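You operate a simulated robot arm through the tools that you are given. There is no shell and no other tool. Be economical: measure what you need, move in short steps, check, and stop when the job is done.

You run a simulated robot arm. Do the job below in one go: nothing can be reset, and whatever is moved stays where it is left.

TASK
Switch the motor switch on. Press the maroon trainer start button two times. Switch the maroon trainer blue fan lever on. Turn the black rpm dial to 2500 rpm. Take the clear bulb from the top of the white shelf and put it on the top of the wooden work bench. Take the black lead reel and put it on the rear shelf of the green trainer. Do these in any order. Set down upright: clear bulb. The maroon trainer blue fan lever goes to its stop.

The check looks at the end state, three seconds after you hand in, the way a careful person would. Anything else that was tipped, shoved, dropped, spilled or broken makes it a failure.

THE ROBOT
A 6-joint arm with a two-finger gripper on a trunk, on a base that drives. Base frame: it is fixed to the floor where the robot stands at the start and does not move with it; the origin is under the middle of the robot, x ahead of it, y to its left, z up. Units: mm, degrees, N and s.
Its first joint turns from -166.0 to 166.0 degrees. Places, roughly: black lead reel (6x8x20 cm) [-5700, -5500, 800]; black rpm dial [-500, -3200, 900]; clear bulb [1500, -2250, 1000]; maroon trainer blue fan lever [-1300, -900, 800]; maroon trainer start button [-600, -800, 700]; motor switch [1000, 0, 900]; rear shelf of the green trainer (42x18 cm) [-4540, -2140, 620]; top of the wooden work bench [1200, 600, 800]. Payload 2.45 kg.
Tool frame: the origin (TCP) lies between the finger pads and is the grasp point; the fingertips stand 20 mm ahead of it; z points along the fingers, y is the line along which they close. The gripper opens to 140 mm. The gripper's body begins 168 mm behind the TCP.
Orientation is that of the tool frame in the base frame, as [roll, pitch, yaw] about the fixed x, y, z axes, in that order (R = Rz(yaw) Ry(pitch) Rx(roll)). With the fingers straight down and closing along the base's y, the tool's x points along the base's -x, its y along +y and its z along -z.

THE INTERFACE
- The arm moves only by the tool play_rows. Its argument "deltas" is one flat list of numbers, 7 for each row, row after row: the shift along the tool's x, y, z in mm, then the turn, a rotation vector about the tool's x, y, z in degrees, then the closure in counts, from 0 (fully open) to 255 (shut). In form: [tx, ty, tz, ax, ay, az, fingers, tx, ty, tz, ax, ay, az, fingers, ...]. A call has 1 to 20 rows; each row is the pose to reach, as a shift and turn from the pose commanded when the call began, along the tool's axes at that moment. Rows are played at 5 a second. More than 50 mm and 8.6 degrees between two rows, or a gripper value outside its range, and nothing of the call is played. Where a pose cannot be reached the arm comes as near as it can. A force on the tool above 40 N (or 10 N above the force at the start of the call, whichever is more), or a blocked arm, ends the call early, and 0.2 s more pass. Each finger travels about 45 mm/s and halts on what it meets, pressing with about 35 N; the grip force reading is that of the motor and also rises with nothing between the fingers. The clock runs only during rows and for 0.2 s after the last one: add rows that repeat a pose to give the fingers time. It gives the time, the measured TCP pose, the force on the tool (base axes), the opening and the grip force at its end, in the units of the frame above (readings bear some noise), with the torque about the TCP (base axes, N m) and any sound that the robot's microphone picked up.
- Cameras (640 x 400 px; columns grow to the right, rows downward): "scene" is now at [-141.6, 94.1, 1160.5]; the picture's right is [-0.86, -0.52, 0.00], its down [-0.08, 0.14, -0.99] and it looks along [0.51, -0.85, -0.16] (base axes); focal length 214 px, centre (320, 200). "wrist" rides on the gripper at [78, 11, -209] in the tool frame; the picture's right is [-0.14, 0.99, 0.00], its down [-0.92, -0.13, -0.37] and it looks along [-0.37, -0.05, 0.93] (tool axes); focal length 280 px, centre (320, 200). There is no depth. A picture from a camera that has moved, and an enlarged one, comes with that camera's place and axes in the base frame and with its lens.
- grab_frame(camera): a new picture of that camera. No time passes.
- roll_base(legs): drives the robot by 1 to 6 legs, each [ahead, left, turn to the left] in mm, mm and degrees, along the robot's own axes; the way and the turn of a leg run together, so that a leg with both is an arc; at most 1500 mm and 180 degrees a leg. The arm and the cameras ride along, it lands a little off, and it stops where it bumps. It gives what a move gives.
- turn_head(pan, tilt): turns the head with the scene camera to pan (to the left, within 143 degrees either way) and tilt (down, from -29 to 69), counted from straight ahead of the robot. It gives what a move gives.
- zoom(camera, box): a new picture of the part [left, top, right, bottom] of that camera's present view, enlarged. No time passes.
- job_done(): hands the job in; it is judged then, once.

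Work in short steps. Places have to be worked out from the pictures, the camera data and where the tool is seen: move nearer, look again, correct. Check each grasp and each placing, and mend what went wrong. You have 165 turns and 120 pictures in all, those below and enlarged ones among them. Open the gripper and draw the arm clear of the work before you hand the job in, unless the task says otherwise; then end with one line.

The tools are called as a command line: name --argument value ..., lists and objects as JSON in quotes. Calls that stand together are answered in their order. play_rows: Moves the arm, as the interface text tells. Its arguments: {"type":"object","properties":{"deltas":{"type":"array"}},"required":["deltas"]} The other tools are called the same way: roll_base (legs) drives the base; turn_head (pan, tilt) turns the head that bears the scene camera; grab_frame (camera) takes a picture; zoom (camera, box) takes an enlarged picture of a part of a camera's view; job_done () hands the job in.

At the start:

```text
t: 0.0
position: [208.2, -598.5, 1169.0]
tool_rot: [-180.0, 0.1, -175.5]
wrist_force: [0.1, 0.3, 0.3]
moment: [0.02, 0.06, 0.0]
finger_gap: 139.9
gripper_force: 0.1
robot x, y, heading: [-0.4, -0.1, 0.1]
head pan, tilt: [-59.0, 9.1]
```

scene: 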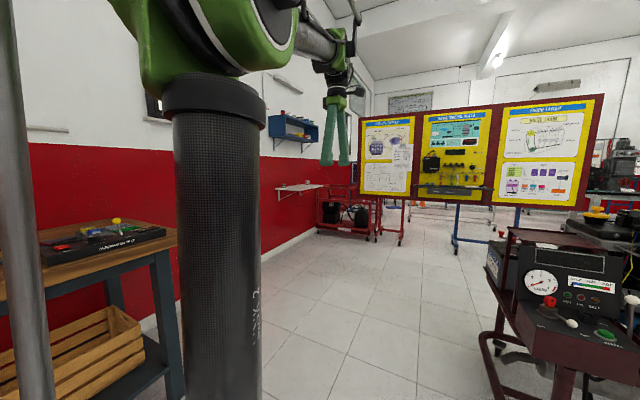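
wrist: 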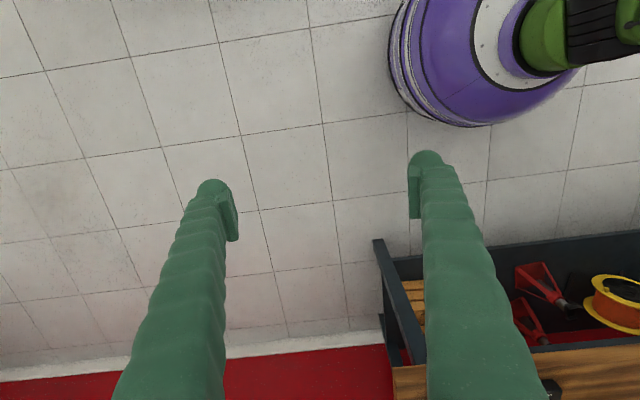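

The scene shows the maroon trainer to the right-rear and the bench on the left. I look ahead at the bench and motor switch first.

turn_head --pan 0 --tilt 20

grab_frame --camera "scene"

```text
t: 1.3
position: [208.8, -599.3, 1169.8]
tool_rot: [-180.0, 0.0, -175.5]
wrist_force: [0.2, -0.7, -0.7]
moment: [0.02, 0.0, 0.0]
finger_gap: 139.9
gripper_force: 0.0
robot x, y, heading: [-3.3, 0.8, 0.1]
head pan, tilt: [0.0, 20.0]
```

```text
117 pictures are left
camera scene: at [-96.3, 173.6, 1142.7], right [0.0, -1.0, 0.0], down [-0.34, 0.0, -0.94], along [0.94, 0.0, -0.34], focal length 214 px, centre (320, 200)
```

scene: 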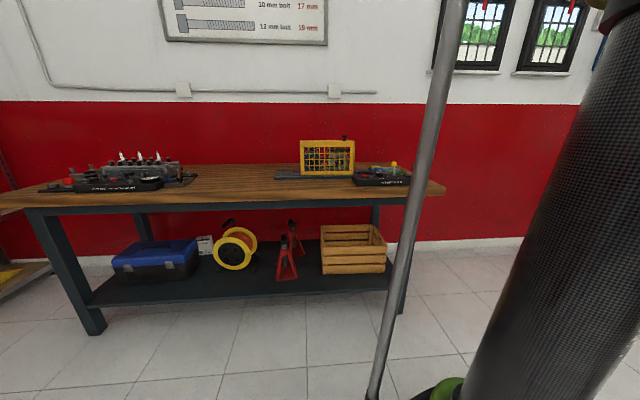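

The bench is ahead; the motor switch should be near the right-hand kit. Zooming there.

zoom --camera "scene" --box '[260, 120, 420, 220]'

zoom --camera "scene" --box '[30, 130, 210, 242]'

```text
4.00 times, centred on (340, 170) of scene
camera zoom: at [-96.3, 173.6, 1142.7], right [0.0, -1.0, 0.0], down [-0.34, 0.0, -0.94], along [0.94, 0.0, -0.34], focal length 858 px, centre (240, 320)
```

zoom: 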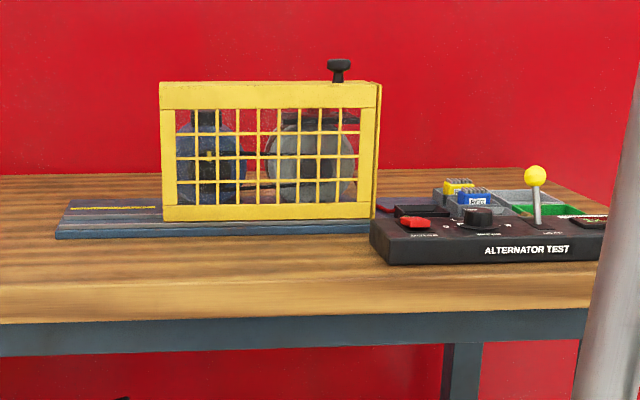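

```text
3.56 times, centred on (120, 186) of scene
camera zoom: at [-96.3, 173.6, 1142.7], right [0.0, -1.0, 0.0], down [-0.34, 0.0, -0.94], along [0.94, 0.0, -0.34], focal length 763 px, centre (1031, 250)
```

zoom: 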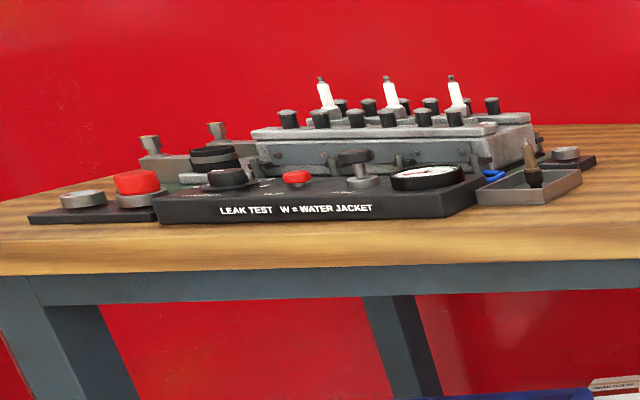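

The alternator test panel sits around (1130,-90..-250); I drive ahead to bring it within reach, then look down.

roll_base --legs '[[400, 0, 0]]'

turn_head --pan -20 --tilt 25

grab_frame --camera "scene"

```text
t: 3.8
position: [610.0, -597.8, 1170.8]
tool_rot: [180.0, -0.1, -175.3]
wrist_force: [0.4, 0.2, -0.2]
moment: [-0.01, -0.02, 0.02]
finger_gap: 140.0
gripper_force: 0.0
robot x, y, heading: [400.5, -0.3, 0.2]
head pan, tilt: [0.0, 20.0]
```

```text
t: 4.6
position: [610.5, -597.4, 1168.9]
tool_rot: [-179.9, 0.0, -175.4]
wrist_force: [-0.1, -0.4, 0.6]
moment: [-0.02, -0.01, 0.01]
finger_gap: 140.1
gripper_force: 0.1
robot x, y, heading: [399.5, 4.7, -0.1]
head pan, tilt: [-20.0, 25.0]
```

```text
114 pictures are left
camera scene: at [298.2, 142.4, 1134.6], right [-0.34, -0.94, 0.0], down [-0.4, 0.14, -0.91], along [0.85, -0.31, -0.42], focal length 214 px, centre (320, 200)
```

scene: 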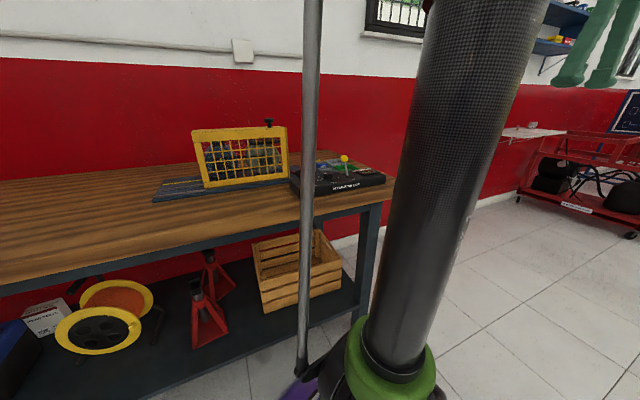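

I bring the arm over the bench edge, high up, for a wrist picture of the panel.

play_rows --deltas '[-31, 35, 0, 0, 0, 0.4, 0, -62, 70, 0, 0, 0, 0.8, 0, -93, 105, 0, 0, 0, 1.2, 0, -124, 140, 0, 0, 0, 1.6, 0, -155, 175, 0, 0, 0, 2, 0, -186, 210, 0, 0, 0, 2.4, 0, -217, 245, 0, 0, 0, 2.8, 0, -248, 280, 0, 0, 0, 3.2, 0, -279, 315, 0, 0, 0, 3.6, 0, -310, 350, 0, 0, 0, 4, 0, -341, 385, 0, 0, 0, 4.4, 0, -372, 420, 0, 0, 0, 4.6, 0, -403, 452, 0, 0, 0, 4.6, 0, -403, 452, 0, 0, 0, 4.6, 0]'

grab_frame --camera "wrist"

```text
t: 7.6
position: [976.7, -114.3, 1168.4]
tool_rot: [-179.9, 0.0, 179.9]
wrist_force: [-0.4, -0.2, -0.3]
moment: [0.04, -0.01, -0.04]
finger_gap: 140.3
gripper_force: 0.1
robot x, y, heading: [401.3, -1.0, 0.3]
head pan, tilt: [-20.0, 25.0]
```

```text
113 pictures are left
camera wrist: at [898.0, -103.2, 1378.5], right [0.14, 0.99, 0.0], down [0.92, -0.13, 0.37], along [0.36, -0.05, -0.93], focal length 280 px, centre (320, 200)
```

wrist: 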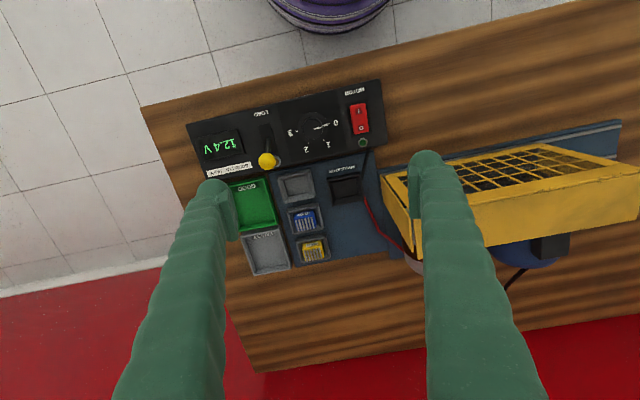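

The red rocker is labelled MOTOR. Zoom to read its state and sides.

zoom --camera "wrist" --box '[320, 80, 400, 130]'

```text
8.00 times, centred on (360, 105) of wrist
camera zoom: at [898.0, -103.2, 1378.5], right [0.14, 0.99, 0.0], down [0.92, -0.13, 0.37], along [0.36, -0.05, -0.93], focal length 2243 px, centre (0, 960)
```

zoom: 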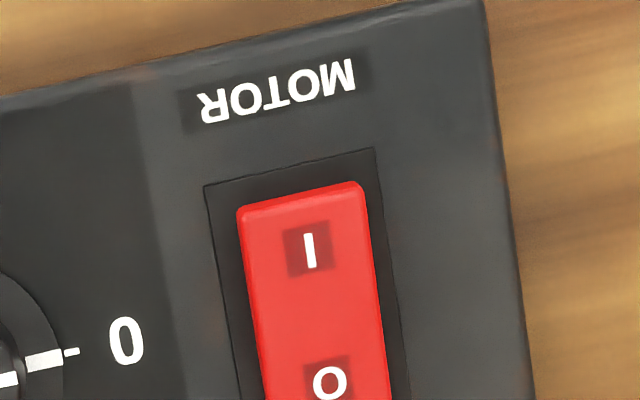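

Estimate: rocker centred ≈ (953,-43,892), the "I" end toward the robot. I close the fingers, tilt 15° so the near fingertip edge leads, and hover above the I end.

play_rows --deltas '[0, 0, 0, 0, -3, 0, 120, 10, 20, 40, 0, -6, 0, 255, 20, 40, 80, 0, -9, 0, 255, 31, 70, 110, 0, -12, 0, 255, 31, 70, 150, 0, -15, 0, 255, 31, 70, 180, 0, -15, 0, 255, 31, 70, 210, 0, -15, 0, 255, 31, 70, 210, 0, -15, 0, 255]'

grab_frame --camera "wrist"

```text
t: 9.4
position: [943.2, -45.3, 958.5]
tool_rot: [180.0, 15.0, 180.0]
wrist_force: [0.6, -0.6, -0.4]
moment: [0.01, 0.01, -0.03]
finger_gap: 0.1
gripper_force: 14.8
robot x, y, heading: [400.6, 1.3, -0.1]
head pan, tilt: [-20.0, 25.0]
```

```text
111 pictures are left
camera wrist: at [814.2, -32.7, 1140.4], right [0.13, 0.99, 0.04], down [0.79, -0.13, 0.59], along [0.59, -0.05, -0.8], focal length 280 px, centre (320, 200)
```

wrist: 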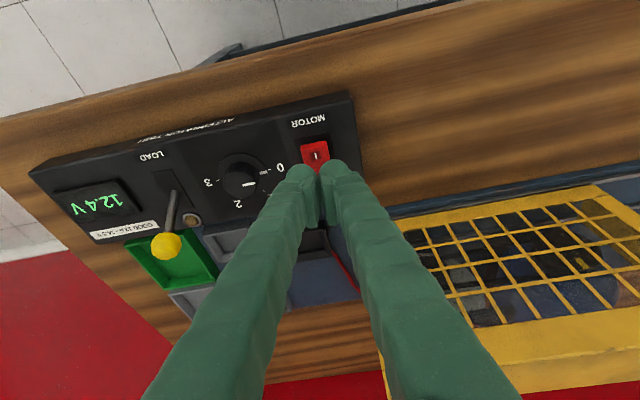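

Position consistent (I end ≈ (943,-45)). Pressing straight down in small steps; the force stop guards it.

play_rows --deltas '[2.6, 0, 19.3, 0, 0, 0, 255, 5.2, 0, 31, 0, 0, 0, 255, 6.2, 0, 35, 0, 0, 0, 255, 7.2, 0, 39, 0, 0, 0, 255, 8.2, 0, 42.5, 0, 0, 0, 255, 9.2, 0, 46, 0, 0, 0, 255, 10, 0, 49, 0, 0, 0, 255]'

grab_frame --camera "wrist"

```text
t: 10.9
position: [947.6, -43.1, 914.8]
tool_rot: [-179.9, 15.1, -180.0]
wrist_force: [-9.0, 0.9, 20.2]
moment: [0.13, 0.33, 0.07]
finger_gap: 6.1
gripper_force: 29.2
robot x, y, heading: [401.2, -2.1, -0.3]
head pan, tilt: [-20.0, 25.0]
stopped in row 7: the force on the tool passed its limit at 50 N (the readings are from after the stop); the commanded pose is now the measured one
```

```text
110 pictures are left
camera wrist: at [817.4, -32.8, 1096.8], right [0.13, 0.99, 0.04], down [0.79, -0.13, 0.6], along [0.59, -0.05, -0.8], focal length 280 px, centre (320, 200)
```

wrist: 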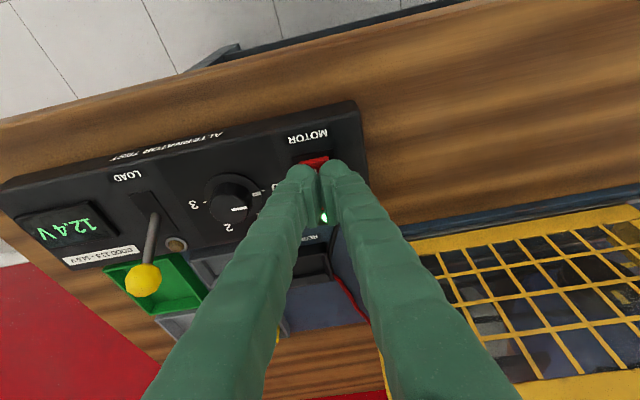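

A green lamp now shows lit. I raise the tool straight up and look.

play_rows --deltas '[-10, 0, -39, 0, 0, 0, 255, -20, 0, -78, 0, 0, 0, 255, -33, 0, -125, 0, 0, 0, 255, -45, 0, -170, 0, 0, 0, 255, -45, 0, -170, 0, 0, 0, 255]'

zoom --camera "wrist" --box '[200, 80, 400, 205]'

```text
t: 12.1
position: [948.2, -42.7, 1090.5]
tool_rot: [-179.9, 15.0, -179.9]
wrist_force: [0.0, -0.1, 0.5]
moment: [0.03, 0.01, -0.04]
finger_gap: 0.0
gripper_force: 29.6
robot x, y, heading: [400.0, -1.2, 0.2]
head pan, tilt: [-20.0, 25.0]
```

```text
3.20 times, centred on (300, 142) of wrist
camera zoom: at [817.9, -31.8, 1272.6], right [0.13, 0.99, 0.04], down [0.79, -0.13, 0.59], along [0.59, -0.05, -0.8], focal length 897 px, centre (384, 384)
```

zoom: 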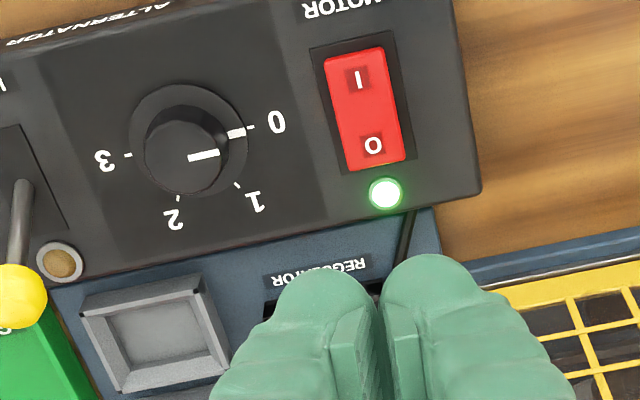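

Motor is on (rocker at I, green lamp lit). I raise and retract the arm a little, and look right toward the white shelf.

play_rows --deltas '[0, 0, -40, 0, 3, 0, 200, 20, 0, -80, 0, 6, 0, 100, 60, 0, -100, 0, 9, 0, 0, 100, 0, -110, 0, 12, 0, 0, 140, 0, -110, 0, 15, 0, 0, 180, 0, -110, 0, 15, 0, 0, 180, 0, -110, 0, 15, 0, 0]'

turn_head --pan -70 --tilt 10

grab_frame --camera "scene"

```text
t: 13.7
position: [743.2, -43.3, 1149.9]
tool_rot: [-180.0, 0.0, 180.0]
wrist_force: [0.7, 0.3, 0.2]
moment: [0.01, 0.02, 0.0]
finger_gap: 139.0
gripper_force: 0.0
robot x, y, heading: [400.2, 0.4, 0.1]
head pan, tilt: [-20.0, 25.0]
```

```text
t: 14.8
position: [746.7, -44.6, 1150.4]
tool_rot: [179.9, 0.0, -179.9]
wrist_force: [-0.7, 1.1, 0.5]
moment: [0.0, 0.0, 0.03]
finger_gap: 139.9
gripper_force: 0.1
robot x, y, heading: [400.3, -1.5, 0.2]
head pan, tilt: [-70.0, 10.0]
```

```text
108 pictures are left
camera scene: at [298.7, 141.6, 1141.1], right [-0.35, -0.94, 0.0], down [-0.34, 0.12, -0.93], along [0.88, -0.32, -0.36], focal length 214 px, centre (320, 200)
```

scene: 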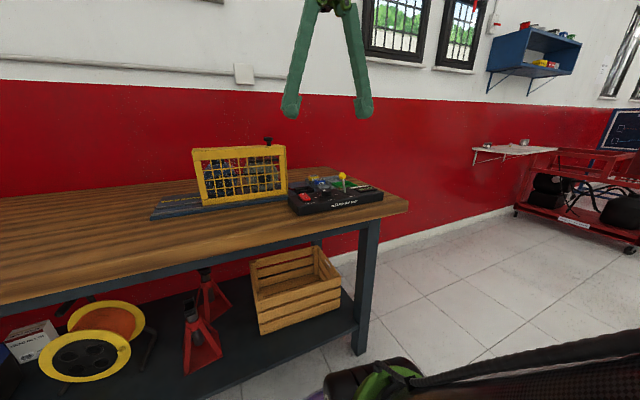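

The picture seems not to match the pan reported; I take it again.

grab_frame --camera "scene"

```text
107 pictures are left
camera scene: at [298.7, 141.6, 1141.1], right [-0.35, -0.94, 0.0], down [-0.34, 0.12, -0.93], along [0.88, -0.32, -0.36], focal length 214 px, centre (320, 200)
```

scene: 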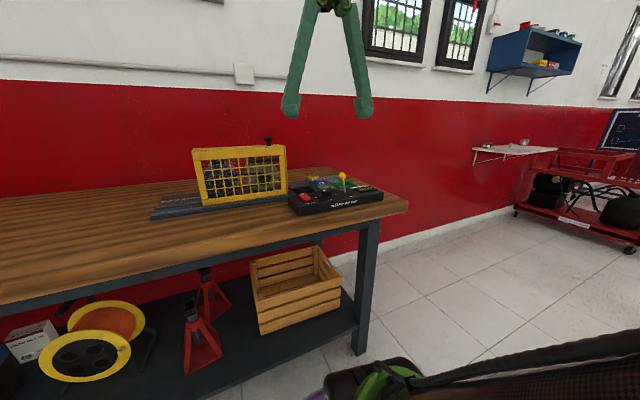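

The head hardly moved; I'll drive instead. Floor between here and the white shelf is clear, so I strafe right ~2150 mm.

roll_base --legs '[[0, -1100, 0], [0, -1000, 0]]'

turn_head --pan -10 --tilt 15

grab_frame --camera "scene"

grab_frame --camera "wrist"

```text
t: 25.2
position: [742.6, -2130.4, 1149.6]
tool_rot: [-179.9, 0.0, 179.5]
wrist_force: [-0.1, 0.1, -0.1]
moment: [0.02, 0.02, 0.0]
finger_gap: 139.9
gripper_force: 0.0
robot x, y, heading: [399.9, -2080.6, -0.2]
head pan, tilt: [-70.0, 10.0]
```

```text
t: 26.5
position: [741.7, -2130.4, 1149.8]
tool_rot: [179.9, 0.0, 179.4]
wrist_force: [-0.4, -0.1, 0.6]
moment: [-0.01, 0.02, 0.02]
finger_gap: 140.0
gripper_force: 0.0
robot x, y, heading: [400.8, -2083.7, -0.4]
head pan, tilt: [-10.0, 15.0]
```

```text
106 pictures are left
camera scene: at [302.2, -1924.5, 1150.8], right [-0.18, -0.98, 0.0], down [-0.25, 0.05, -0.97], along [0.95, -0.17, -0.26], focal length 214 px, centre (320, 200)
```

scene: 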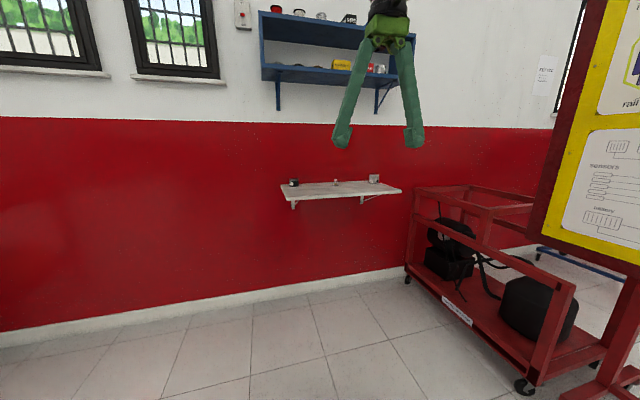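

```text
105 pictures are left
camera wrist: at [663.9, -2118.1, 1358.9], right [0.15, 0.99, 0.0], down [0.92, -0.14, 0.37], along [0.37, -0.05, -0.93], focal length 280 px, centre (320, 200)
```

wrist: 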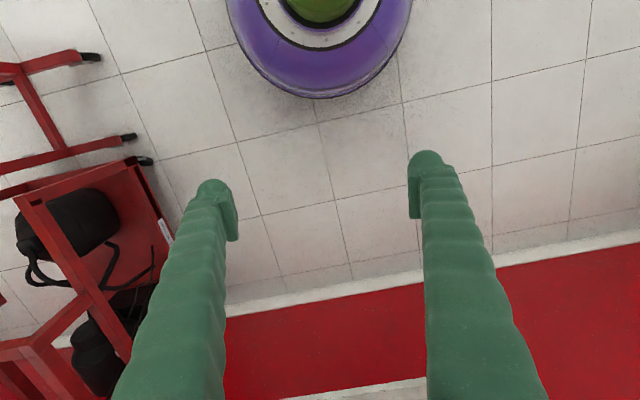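

The white shelf holds three small things. Zoom in.

zoom --camera "scene" --box '[270, 160, 414, 250]'

```text
4.44 times, centred on (342, 205) of scene
camera zoom: at [302.2, -1924.5, 1150.8], right [-0.18, -0.98, 0.0], down [-0.25, 0.05, -0.97], along [0.95, -0.17, -0.26], focal length 953 px, centre (222, 178)
```

zoom: 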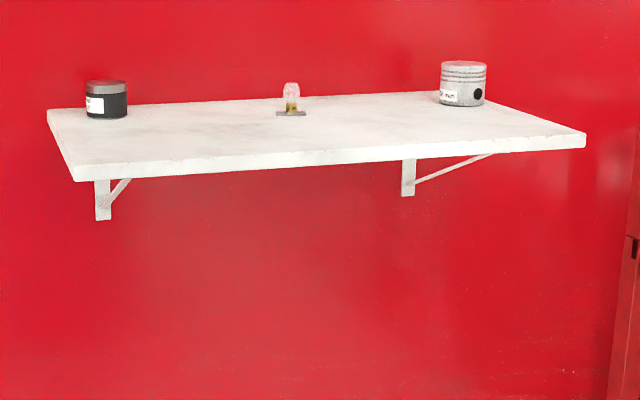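

Bulb ≈ (1510,-2235), shelf top ≈ 900. I drive ahead 450 and look with the wrist camera after extending.

roll_base --legs '[[450, -120, 0]]'

play_rows --deltas '[-45, 0, 0, 0, 0, 0, 0, -90, 0, 0, 0, 0, 0, 0, -135, 0, 0, 0, 0, 0, 0, -180, 0, 0, 0, 0, 0, 0, -180, 0, 0, 0, 0, 0, 0]'

grab_frame --camera "wrist"

```text
t: 29.3
position: [1194.3, -2251.4, 1149.1]
tool_rot: [179.9, -0.1, 179.8]
wrist_force: [0.3, 0.2, 0.1]
moment: [0.03, 0.03, -0.02]
finger_gap: 140.0
gripper_force: 0.0
robot x, y, heading: [853.9, -2205.5, -0.2]
head pan, tilt: [-10.0, 15.0]
```

```text
t: 30.5
position: [1373.6, -2251.9, 1148.8]
tool_rot: [180.0, -0.1, 179.9]
wrist_force: [-0.3, -0.4, 0.4]
moment: [-0.01, -0.01, 0.0]
finger_gap: 139.7
gripper_force: 0.0
robot x, y, heading: [849.9, -2203.7, -0.1]
head pan, tilt: [-10.0, 15.0]
```

```text
103 pictures are left
camera wrist: at [1295.9, -2239.1, 1359.1], right [0.14, 0.99, 0.0], down [0.92, -0.13, 0.37], along [0.37, -0.05, -0.93], focal length 280 px, centre (320, 200)
```

wrist: 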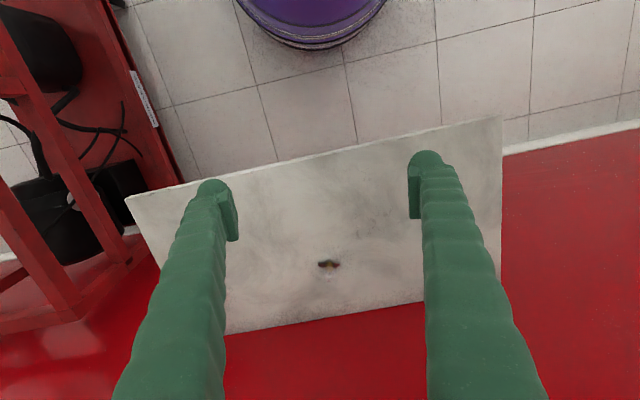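

Bulb ≈ (1612,-2266), shelf top ≈ 882. Zoom for its shape.

zoom --camera "wrist" --box '[296, 244, 360, 284]'

```text
10.00 times, centred on (328, 264) of wrist
camera zoom: at [1295.9, -2239.1, 1359.1], right [0.14, 0.99, 0.0], down [0.92, -0.13, 0.37], along [0.37, -0.05, -0.93], focal length 2804 px, centre (240, -440)
```

zoom: 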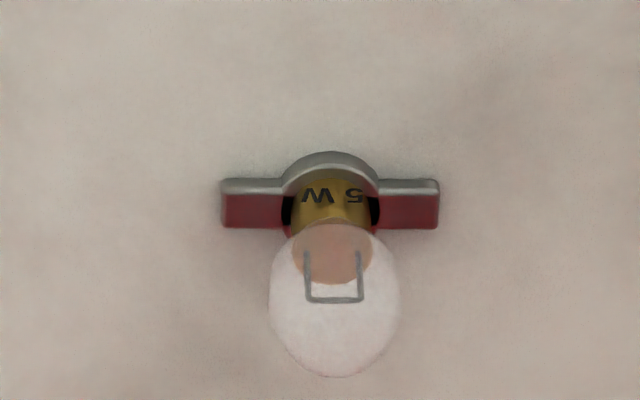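

The bulb stands in a small stand with wings along y, glass ~25 mm wide. I hover above it, fingers astride along y.

play_rows --deltas '[-42, -3, 26, 0, 0, 0, 0, -84, -5, 52, 0, 0, 0, 0, -126, -8, 78, 0, 0, 0, 0, -168, -10, 104, 0, 0, 0, 0, -210, -13, 130, 0, 0, 0, 60, -251, -15, 155, 0, 0, 0, 100, -251, -15, 155, 0, 0, 0, 100]'

grab_frame --camera "wrist"

```text
t: 32.1
position: [1626.1, -2266.7, 994.0]
tool_rot: [-179.9, 0.0, 179.9]
wrist_force: [1.0, 0.9, -0.8]
moment: [-0.02, -0.01, -0.01]
finger_gap: 85.0
gripper_force: 0.0
robot x, y, heading: [852.6, -2202.4, -0.2]
head pan, tilt: [-10.0, 15.0]
```

```text
101 pictures are left
camera wrist: at [1547.1, -2254.9, 1203.7], right [0.14, 0.99, 0.0], down [0.92, -0.13, 0.37], along [0.37, -0.05, -0.93], focal length 280 px, centre (320, 200)
```

wrist: 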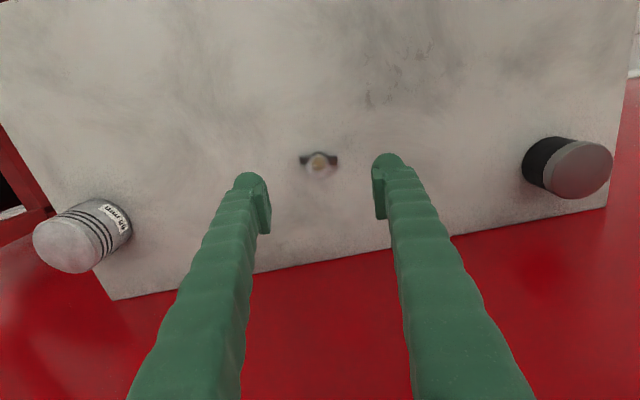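

Measurements agree: (1625,-2267). Descend to TCP z≈928 and check tip heights.

play_rows --deltas '[0, 0, 35, 0, 0, 0, 120, 0, 0, 66, 0, 0, 0, 140, 0, 0, 66, 0, 0, 0, 140]'

zoom --camera "wrist" --box '[220, 70, 420, 195]'

zoom --camera "scene" --box '[280, 130, 440, 230]'

```text
t: 32.9
position: [1626.1, -2267.2, 927.7]
tool_rot: [-179.9, 0.0, 179.8]
wrist_force: [-0.1, -0.4, 0.1]
moment: [-0.01, -0.01, -0.03]
finger_gap: 63.0
gripper_force: 0.1
robot x, y, heading: [848.7, -2205.6, 0.0]
head pan, tilt: [-10.0, 15.0]
```

```text
3.20 times, centred on (320, 132) of wrist
camera zoom: at [1547.7, -2254.7, 1137.1], right [0.14, 0.99, 0.0], down [0.92, -0.13, 0.37], along [0.37, -0.05, -0.93], focal length 897 px, centre (320, 416)
```

zoom: 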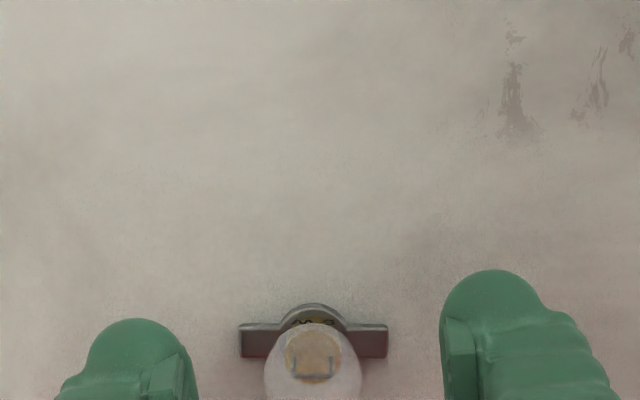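

```text
4.00 times, centred on (360, 180) of scene
camera zoom: at [753.7, -2047.1, 1150.8], right [-0.18, -0.98, 0.0], down [-0.26, 0.05, -0.97], along [0.95, -0.17, -0.26], focal length 858 px, centre (160, 280)
```

zoom: 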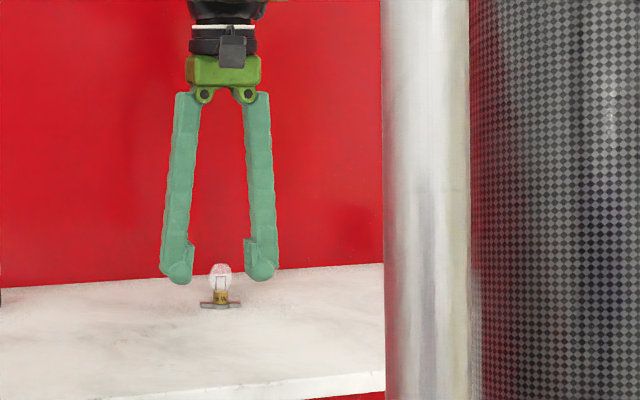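

Tips are ~27 mm above the shelf (≈880), bulb ~45 mm tall. Lower 16 mm to centre the pads on the glass and close.

play_rows --deltas '[0, 0, 10, 0, 0, 0, 140, 0, 0, 16, 0, 0, 0, 140, 0, 0, 16, 0, 0, 0, 190, 0, 0, 16, 0, 0, 0, 205, 0, 0, 16, 0, 0, 0, 225, 0, 0, 16, 0, 0, 0, 225, 0, 0, 16, 0, 0, 0, 225]'

zoom --camera "scene" --box '[280, 130, 440, 230]'

```text
t: 34.5
position: [1625.4, -2265.9, 913.2]
tool_rot: [-180.0, 0.0, 179.9]
wrist_force: [-0.2, -0.3, 0.2]
moment: [0.01, 0.02, 0.01]
finger_gap: 19.8
gripper_force: 35.5
robot x, y, heading: [852.5, -2209.3, -0.1]
head pan, tilt: [-10.0, 15.0]
```

```text
4.00 times, centred on (360, 180) of scene
camera zoom: at [753.7, -2047.1, 1150.8], right [-0.18, -0.98, 0.0], down [-0.26, 0.05, -0.97], along [0.95, -0.17, -0.26], focal length 858 px, centre (160, 280)
```

zoom: 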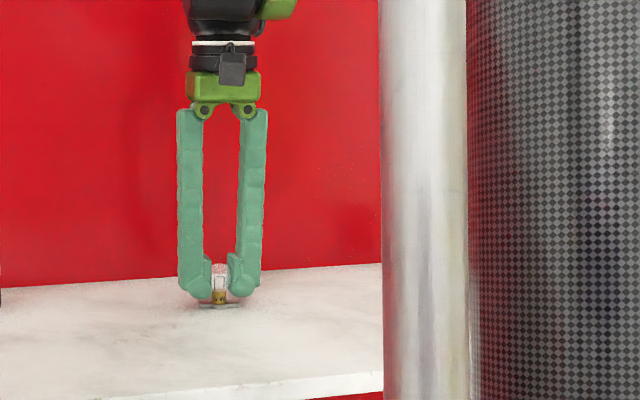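

Gripped (35 N at 19.8 mm). Lift and check it comes along.

play_rows --deltas '[0, 0, -20, 0, 0, 0, 225, 0, 0, -60, 0, 0, 0, 225, 0, 0, -100, 0, 0, 0, 225, 0, 0, -100, 0, 0, 0, 225]'

zoom --camera "scene" --box '[280, 100, 440, 200]'

```text
t: 35.5
position: [1626.7, -2267.3, 1011.7]
tool_rot: [-180.0, 0.0, 179.8]
wrist_force: [0.1, 1.0, -0.8]
moment: [0.01, -0.02, 0.01]
finger_gap: 19.7
gripper_force: 34.9
robot x, y, heading: [853.5, -2206.1, -0.3]
head pan, tilt: [-10.0, 15.0]
```

```text
4.00 times, centred on (360, 150) of scene
camera zoom: at [753.7, -2047.1, 1150.8], right [-0.18, -0.98, 0.0], down [-0.26, 0.05, -0.97], along [0.95, -0.17, -0.26], focal length 858 px, centre (160, 400)
```

zoom: 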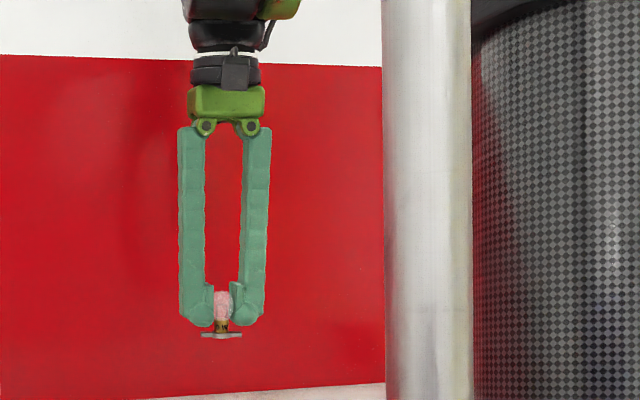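

The bulb is held. I retract up and back, then drive back and left to the bench.

play_rows --deltas '[40, 0, -25, 0, 0, 0, 225, 80, 0, -50, 0, 0, 0, 225, 120, 0, -75, 0, 0, 0, 225, 160, 0, -100, 0, 0, 0, 225, 200, 0, -125, 0, 0, 0, 225, 240, 0, -140, 0, 0, 0, 225, 285, 0, -140, 0, 0, 0, 225, 330, 0, -140, 0, 0, 0, 225, 375, 0, -140, 0, 0, 0, 225, 420, 0, -140, 0, 0, 0, 225, 430, 0, -140, 0, 0, 0, 225]'

roll_base --legs '[[-450, 0, 0], [0, 1350, 0], [0, 1350, 0]]'

turn_head --pan 0 --tilt 22

grab_frame --camera "scene"

grab_frame --camera "wrist"

```text
t: 37.9
position: [1206.8, -2261.5, 1156.5]
tool_rot: [179.9, 0.0, -179.0]
wrist_force: [0.6, -0.5, 0.2]
moment: [-0.02, 0.01, 0.01]
finger_gap: 19.9
gripper_force: 35.2
robot x, y, heading: [847.3, -2206.5, -0.1]
head pan, tilt: [-10.0, 15.0]
```

```text
t: 53.3
position: [755.1, 441.9, 1152.5]
tool_rot: [-179.9, 0.0, -179.2]
wrist_force: [0.2, 0.3, -0.5]
moment: [0.04, -0.02, 0.01]
finger_gap: 19.8
gripper_force: 35.0
robot x, y, heading: [406.0, 497.7, 0.1]
head pan, tilt: [-10.0, 15.0]
```

```text
t: 54.0
position: [753.8, 441.6, 1151.9]
tool_rot: [-180.0, -0.2, -179.3]
wrist_force: [-0.2, -0.2, 0.5]
moment: [-0.01, 0.01, 0.03]
finger_gap: 19.7
gripper_force: 35.2
robot x, y, heading: [407.2, 498.3, 0.1]
head pan, tilt: [0.0, 22.0]
```

```text
96 pictures are left
camera scene: at [311.4, 669.9, 1140.5], right [-0.02, -1.0, 0.0], down [-0.36, 0.01, -0.93], along [0.93, -0.01, -0.36], focal length 214 px, centre (320, 200)
```

scene: 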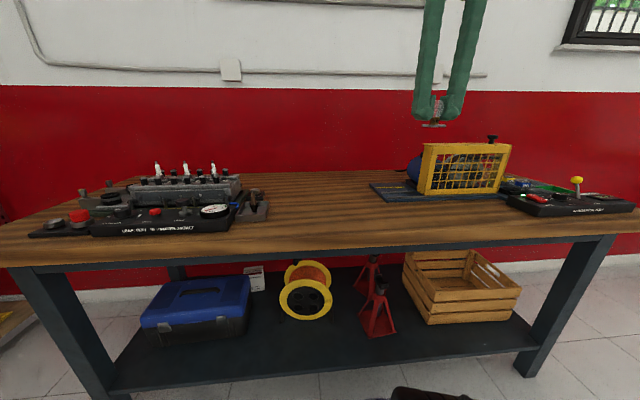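

```text
95 pictures are left
camera wrist: at [675.2, 452.3, 1361.4], right [0.12, 0.99, 0.0], down [0.92, -0.12, 0.37], along [0.37, -0.05, -0.93], focal length 280 px, centre (320, 200)
```

wrist: 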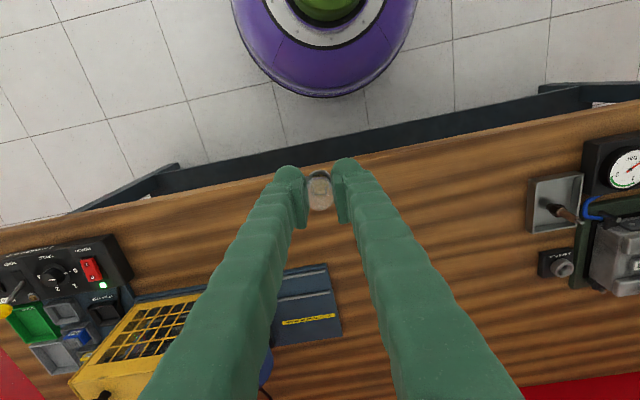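

The bench centre at (960,560) is free wood. I move the bulb above there and then check height from the side.

play_rows --deltas '[-41, 24, 40, 0, 0, 0, 225, -82, 48, 80, 0, 0, 0, 225, -120, 72, 110, 0, 0, 0, 225, -155, 95, 140, 0, 0, 0, 225, -185, 110, 180, 0, 0, 0, 225, -205, 121, 222, 0, 0, 0, 225, -205, 121, 222, 0, 0, 0, 225]'

zoom --camera "scene" --box '[280, 140, 440, 240]'

grab_frame --camera "wrist"

```text
refused: row 1 steps farther than a row can; nothing moved
```

```text
4.00 times, centred on (360, 190) of scene
camera zoom: at [311.4, 669.9, 1140.5], right [-0.02, -1.0, 0.0], down [-0.36, 0.01, -0.93], along [0.93, -0.01, -0.36], focal length 858 px, centre (160, 240)
```

zoom: 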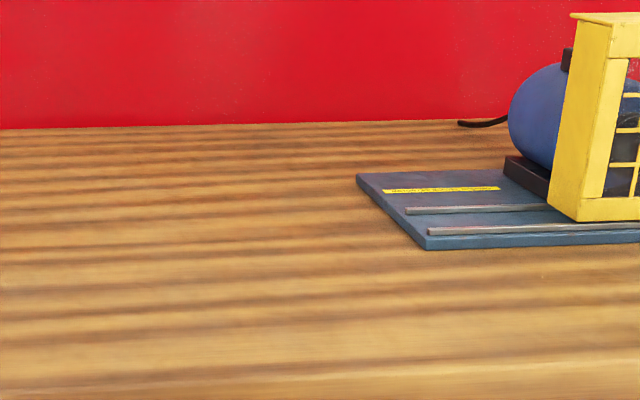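

```text
93 pictures are left
camera wrist: at [675.2, 452.3, 1361.4], right [0.12, 0.99, 0.0], down [0.92, -0.12, 0.37], along [0.37, -0.05, -0.93], focal length 280 px, centre (320, 200)
```

wrist: 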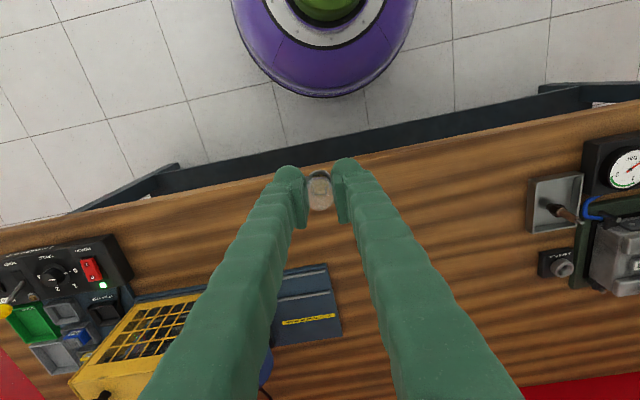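

Row steps were too long; redo with shorter steps. From the blue plate's corner seen in both views, the bench top is ≈ 845, so hover at TCP z≈915.

play_rows --deltas '[-34, 20, 28, 0, 0, 0, 225, -68, 40, 56, 0, 0, 0, 225, -102, 60, 84, 0, 0, 0, 225, -136, 80, 112, 0, 0, 0, 225, -170, 100, 140, 0, 0, 0, 225, -205, 121, 165, 0, 0, 0, 225, -205, 121, 205, 0, 0, 0, 225, -205, 121, 237, 0, 0, 0, 225, -205, 121, 237, 0, 0, 0, 225]'

zoom --camera "scene" --box '[300, 170, 460, 270]'

```text
t: 56.0
position: [960.2, 566.5, 915.1]
tool_rot: [179.9, 0.0, -179.2]
wrist_force: [-0.4, -0.3, 0.6]
moment: [-0.01, 0.02, 0.01]
finger_gap: 19.9
gripper_force: 35.2
robot x, y, heading: [406.0, 497.9, 0.0]
head pan, tilt: [0.0, 22.0]
```

```text
4.00 times, centred on (380, 220) of scene
camera zoom: at [311.5, 671.2, 1139.4], right [0.0, -1.0, 0.0], down [-0.37, 0.0, -0.93], along [0.93, 0.0, -0.37], focal length 858 px, centre (80, 120)
```

zoom: 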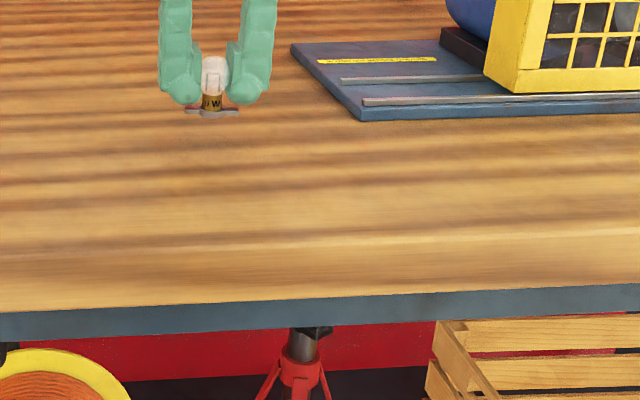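

Bottom of the stand is now ≈ 882. Lower 31 mm and read forces.

play_rows --deltas '[0, 0, 15, 0, 0, 0, 225, 0, 0, 25, 0, 0, 0, 225, 0, 0, 31, 0, 0, 0, 225, 0, 0, 31, 0, 0, 0, 225]'

zoom --camera "scene" --box '[320, 180, 400, 230]'

```text
t: 57.0
position: [959.1, 565.4, 883.8]
tool_rot: [-180.0, 0.0, -179.1]
wrist_force: [-0.2, 0.4, 0.4]
moment: [-0.01, 0.02, -0.01]
finger_gap: 19.6
gripper_force: 34.4
robot x, y, heading: [407.7, 499.5, -0.1]
head pan, tilt: [0.0, 22.0]
```

```text
8.00 times, centred on (360, 205) of scene
camera zoom: at [311.5, 671.2, 1139.4], right [0.0, -1.0, 0.0], down [-0.37, 0.0, -0.93], along [0.93, 0.0, -0.37], focal length 1716 px, centre (0, 160)
```

zoom: 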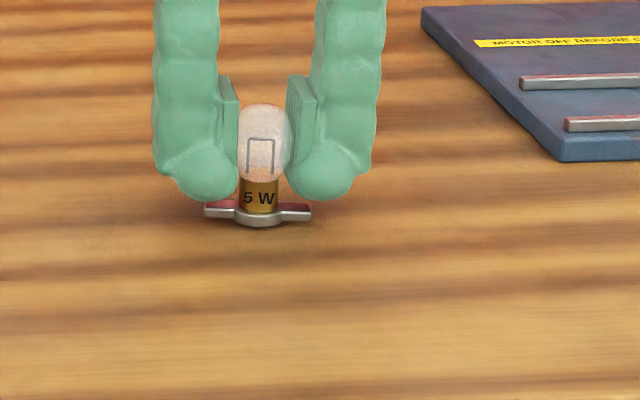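

Very near the wood, no contact yet. Lower in 2 mm steps.

play_rows --deltas '[0, 0, 2, 0, 0, 0, 225, 0, 0, 4, 0, 0, 0, 225, 0, 0, 5, 0, 0, 0, 225]'

```text
t: 57.8
position: [958.8, 566.8, 880.2]
tool_rot: [180.0, 0.0, -179.1]
wrist_force: [0.9, 2.5, 24.5]
moment: [-0.01, 0.07, 0.05]
finger_gap: 19.7
gripper_force: 35.3
robot x, y, heading: [412.5, 497.7, -0.1]
head pan, tilt: [0.0, 22.0]
```

Contact (24 N). Ease up 1 mm and open slowly, then rise.

play_rows --deltas '[0, 0, -1.5, 0, 0, 0, 225, 0, 0, -1.5, 0, 0, 0, 210, 0, 0, -1.5, 0, 0, 0, 195, 0, 0, -1.5, 0, 0, 0, 170, 0, 0, -1.5, 0, 0, 0, 130, 0, 0, -1.5, 0, 0, 0, 130]'

zoom --camera "scene" --box '[320, 180, 400, 230]'

```text
t: 59.2
position: [960.3, 565.8, 880.4]
tool_rot: [180.0, 0.0, -179.2]
wrist_force: [-0.8, -0.8, 0.3]
moment: [-0.01, 0.02, 0.01]
finger_gap: 68.5
gripper_force: 0.0
robot x, y, heading: [408.8, 497.6, -0.1]
head pan, tilt: [0.0, 22.0]
```

```text
8.00 times, centred on (360, 205) of scene
camera zoom: at [311.5, 671.2, 1139.4], right [0.0, -1.0, 0.0], down [-0.37, 0.0, -0.93], along [0.93, 0.0, -0.37], focal length 1716 px, centre (0, 160)
```

zoom: 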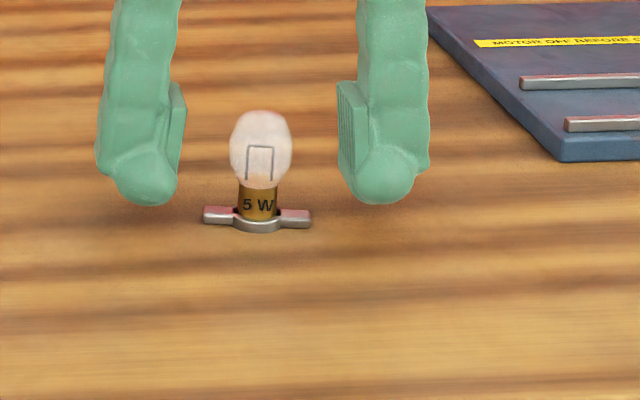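

The bulb stands upright on the bench. I rise, retract, back off, and turn right toward the maroon trainer.

play_rows --deltas '[0, 0, -40, 0, 0, 0, 100, 0, 0, -80, 0, 0, 0, 50, 0, 0, -120, 0, 0, 0, 0, 20, 0, -160, 0, 0, 0, 0, 50, 0, -195, 0, 0, 0, 0, 80, 0, -230, 0, 0, 0, 0, 115, 0, -260, 0, 0, 0, 0, 155, 0, -270, 0, 0, 0, 0, 200, 0, -270, 0, 0, 0, 0, 245, 0, -270, 0, 0, 0, 0, 245, 0, -270, 0, 0, 0, 0]'

roll_base --legs '[[-450, 0, 0], [0, 0, -90]]'

turn_head --pan -20 --tilt 15

grab_frame --camera "scene"

```text
t: 61.6
position: [713.3, 564.3, 1151.8]
tool_rot: [179.9, 0.0, -179.0]
wrist_force: [0.4, 0.7, 0.1]
moment: [0.0, -0.03, -0.01]
finger_gap: 140.1
gripper_force: 0.1
robot x, y, heading: [406.2, 496.1, 0.2]
head pan, tilt: [0.0, 22.0]
```

```text
t: 68.2
position: [21.8, 192.8, 1151.9]
tool_rot: [-180.0, 0.1, 91.4]
wrist_force: [0.2, -0.6, -0.1]
moment: [0.01, -0.01, 0.0]
finger_gap: 139.8
gripper_force: 0.1
robot x, y, heading: [-48.5, 498.1, -89.8]
head pan, tilt: [0.0, 22.0]
```

```text
t: 69.0
position: [22.2, 192.2, 1151.3]
tool_rot: [-179.9, 0.0, 91.5]
wrist_force: [0.0, 0.2, -0.5]
moment: [-0.02, -0.03, -0.04]
finger_gap: 140.1
gripper_force: 0.0
robot x, y, heading: [-46.2, 498.3, -89.6]
head pan, tilt: [-20.0, 15.0]
```

```text
89 pictures are left
camera scene: at [97.0, 599.7, 1150.8], right [-0.94, 0.33, 0.0], down [0.09, 0.24, -0.97], along [-0.32, -0.91, -0.26], focal length 214 px, centre (320, 200)
```

scene: 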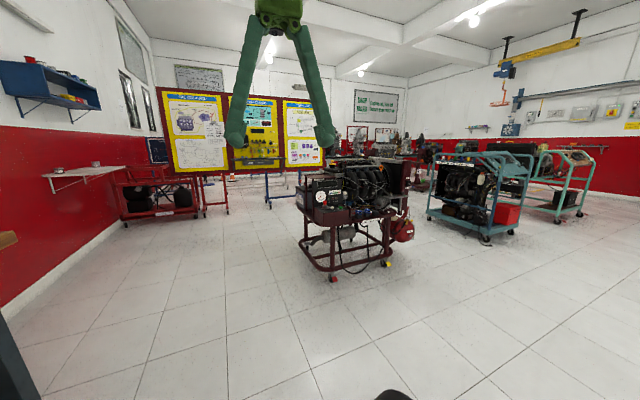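

Floor is open. Zoom on the maroon trainer.

zoom --camera "scene" --box '[270, 140, 430, 240]'

```text
4.00 times, centred on (350, 190) of scene
camera zoom: at [97.0, 599.7, 1150.8], right [-0.94, 0.33, 0.0], down [0.09, 0.24, -0.97], along [-0.32, -0.91, -0.26], focal length 858 px, centre (200, 240)
```

zoom: 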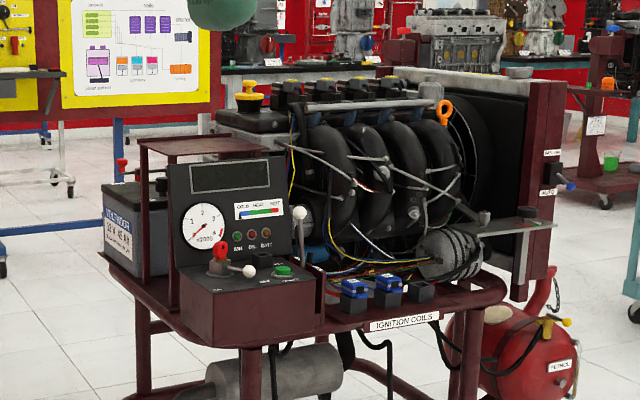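

Console with the green START button ≈ (-520,-720,705); blue lever on the fan shroud at ≈ (-1200,-800). I drive to stand in front of the console.

roll_base --legs '[[500, -500, 0]]'

turn_head --pan 0 --tilt 25

grab_frame --camera "scene"

grab_frame --camera "wrist"

```text
t: 72.8
position: [-468.6, -307.5, 1152.3]
tool_rot: [-179.9, 0.0, 91.4]
wrist_force: [-0.8, 0.2, -1.2]
moment: [-0.01, 0.0, 0.0]
finger_gap: 139.9
gripper_force: 0.1
robot x, y, heading: [-536.7, -3.3, -89.4]
head pan, tilt: [-20.0, 15.0]
```

```text
t: 73.7
position: [-469.2, -308.1, 1150.7]
tool_rot: [-179.9, 0.0, 91.4]
wrist_force: [0.4, -0.3, -1.2]
moment: [0.0, -0.02, -0.01]
finger_gap: 139.9
gripper_force: 0.0
robot x, y, heading: [-532.9, -6.8, -89.8]
head pan, tilt: [0.0, 25.0]
```

```text
87 pictures are left
camera scene: at [-362.4, 95.9, 1134.6], right [-1.0, -0.01, 0.0], down [0.0, 0.42, -0.91], along [0.01, -0.91, -0.42], focal length 214 px, centre (320, 200)
```

scene: 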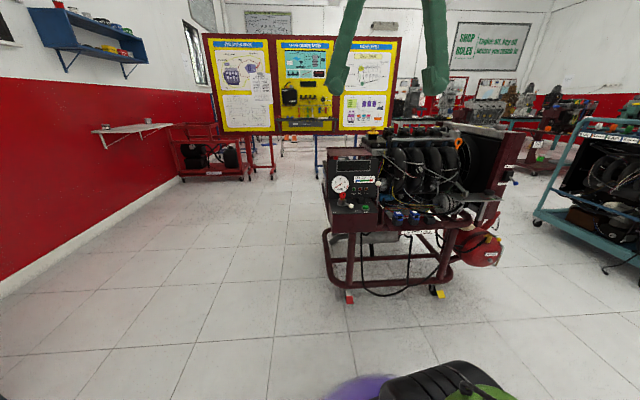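

```text
86 pictures are left
camera wrist: at [-460.0, -228.1, 1361.0], right [0.99, -0.11, 0.0], down [-0.11, -0.92, 0.37], along [-0.04, -0.37, -0.93], focal length 280 px, centre (320, 200)
```

wrist: 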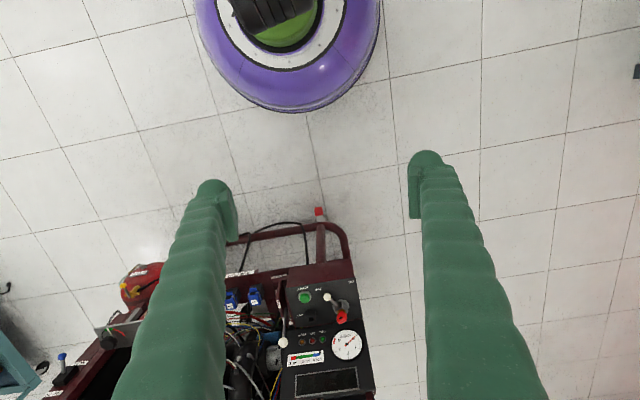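

Button ≈ (-568,-795,692). I move the closed gripper to hover in front/above it and look closely.

play_rows --deltas '[-37, -10, 18, 0, 0, 0, 60, -74, -20, 36, 0, 0, 0, 120, -111, -30, 54, 0, 0, 0, 180, -148, -40, 72, 0, 0, 0, 255, -185, -50, 90, 0, 0, 0, 255, -222, -60, 108, 0, 0, 0, 255, -259, -70, 126, 0, 0, 0, 255, -296, -80, 144, 0, 0, 0, 255, -333, -90, 162, 0, 0, 0, 255, -370, -100, 180, 0, 0, 0, 255, -410, -109, 201, 0, 0, 0, 255, -410, -109, 201, 0, 0, 0, 255]'

grab_frame --camera "wrist"

zoom --camera "scene" --box '[310, 140, 430, 215]'

```text
t: 76.3
position: [-567.8, -721.5, 950.7]
tool_rot: [180.0, 0.1, 91.4]
wrist_force: [-0.1, 0.2, 0.3]
moment: [-0.01, 0.03, -0.04]
finger_gap: 0.0
gripper_force: 29.8
robot x, y, heading: [-535.8, -1.2, -89.5]
head pan, tilt: [0.0, 25.0]
```

```text
85 pictures are left
camera wrist: at [-558.8, -641.8, 1160.1], right [0.99, -0.11, 0.0], down [-0.1, -0.92, 0.37], along [-0.04, -0.37, -0.93], focal length 280 px, centre (320, 200)
```

wrist: 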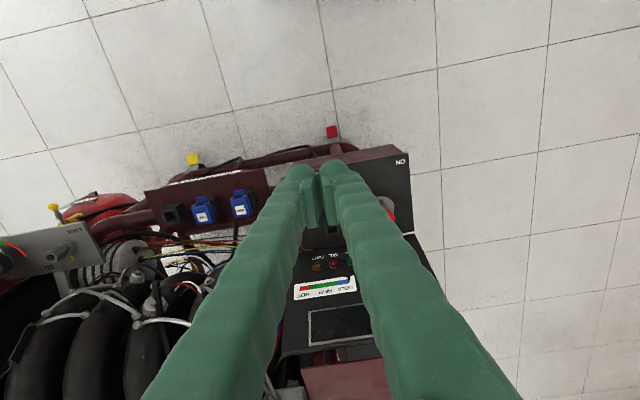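

```text
5.33 times, centred on (370, 178) of scene
camera zoom: at [-362.4, 95.8, 1134.6], right [-1.0, -0.01, 0.0], down [0.0, 0.42, -0.91], along [0.01, -0.91, -0.42], focal length 1144 px, centre (53, 320)
```

zoom: 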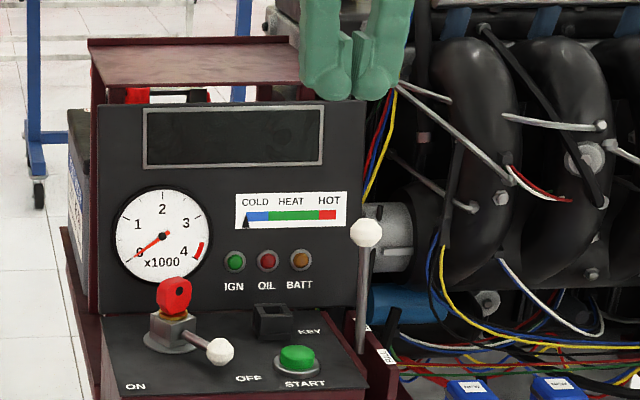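

Button at ≈ (-565,-790,692), with free space around it. I descend to ~45 mm above it.

play_rows --deltas '[-20, 0, 40, 0, 0, 0, 255, -40, 0, 80, 0, 0, 0, 255, -55, 1, 120, 0, 0, 0, 255, -69, 1, 160, 0, 0, 0, 255, -69, 1, 190, 0, 0, 0, 255, -69, 1, 190, 0, 0, 0, 255]'

zoom --camera "scene" --box '[310, 160, 430, 235]'

zoom --camera "wrist" --box '[240, 100, 400, 200]'

```text
t: 77.7
position: [-563.7, -790.2, 761.1]
tool_rot: [179.9, 0.1, 91.4]
wrist_force: [0.3, -0.1, -0.2]
moment: [-0.02, 0.02, -0.01]
finger_gap: 0.0
gripper_force: 29.3
robot x, y, heading: [-536.7, -4.4, -89.8]
head pan, tilt: [0.0, 25.0]
```

```text
5.33 times, centred on (370, 198) of scene
camera zoom: at [-362.4, 95.7, 1134.6], right [-1.0, -0.01, 0.0], down [0.0, 0.42, -0.91], along [0.01, -0.91, -0.42], focal length 1144 px, centre (53, 213)
```

zoom: 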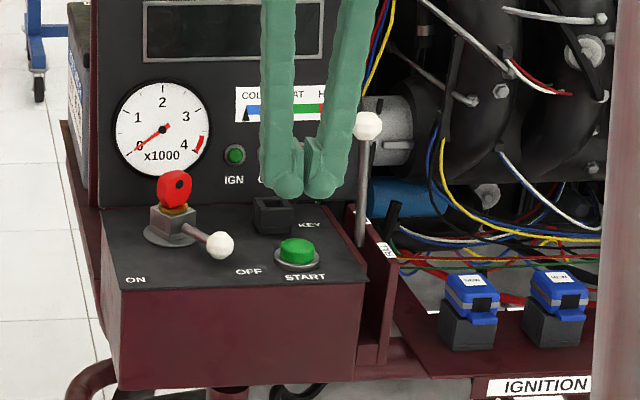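

```text
4.00 times, centred on (320, 150) of wrist
camera zoom: at [-555.7, -710.8, 969.9], right [0.99, -0.11, 0.0], down [-0.11, -0.92, 0.37], along [-0.04, -0.37, -0.93], focal length 1122 px, centre (320, 400)
```

zoom: 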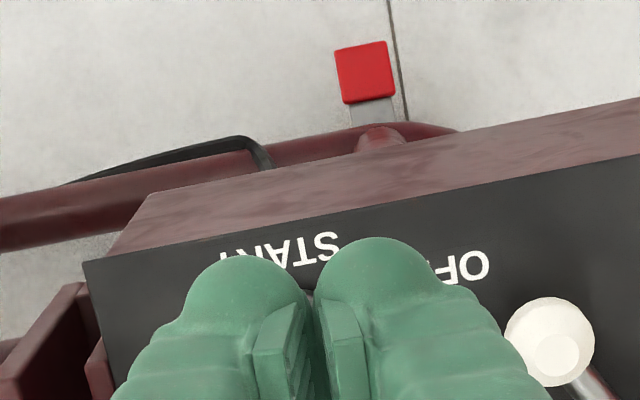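

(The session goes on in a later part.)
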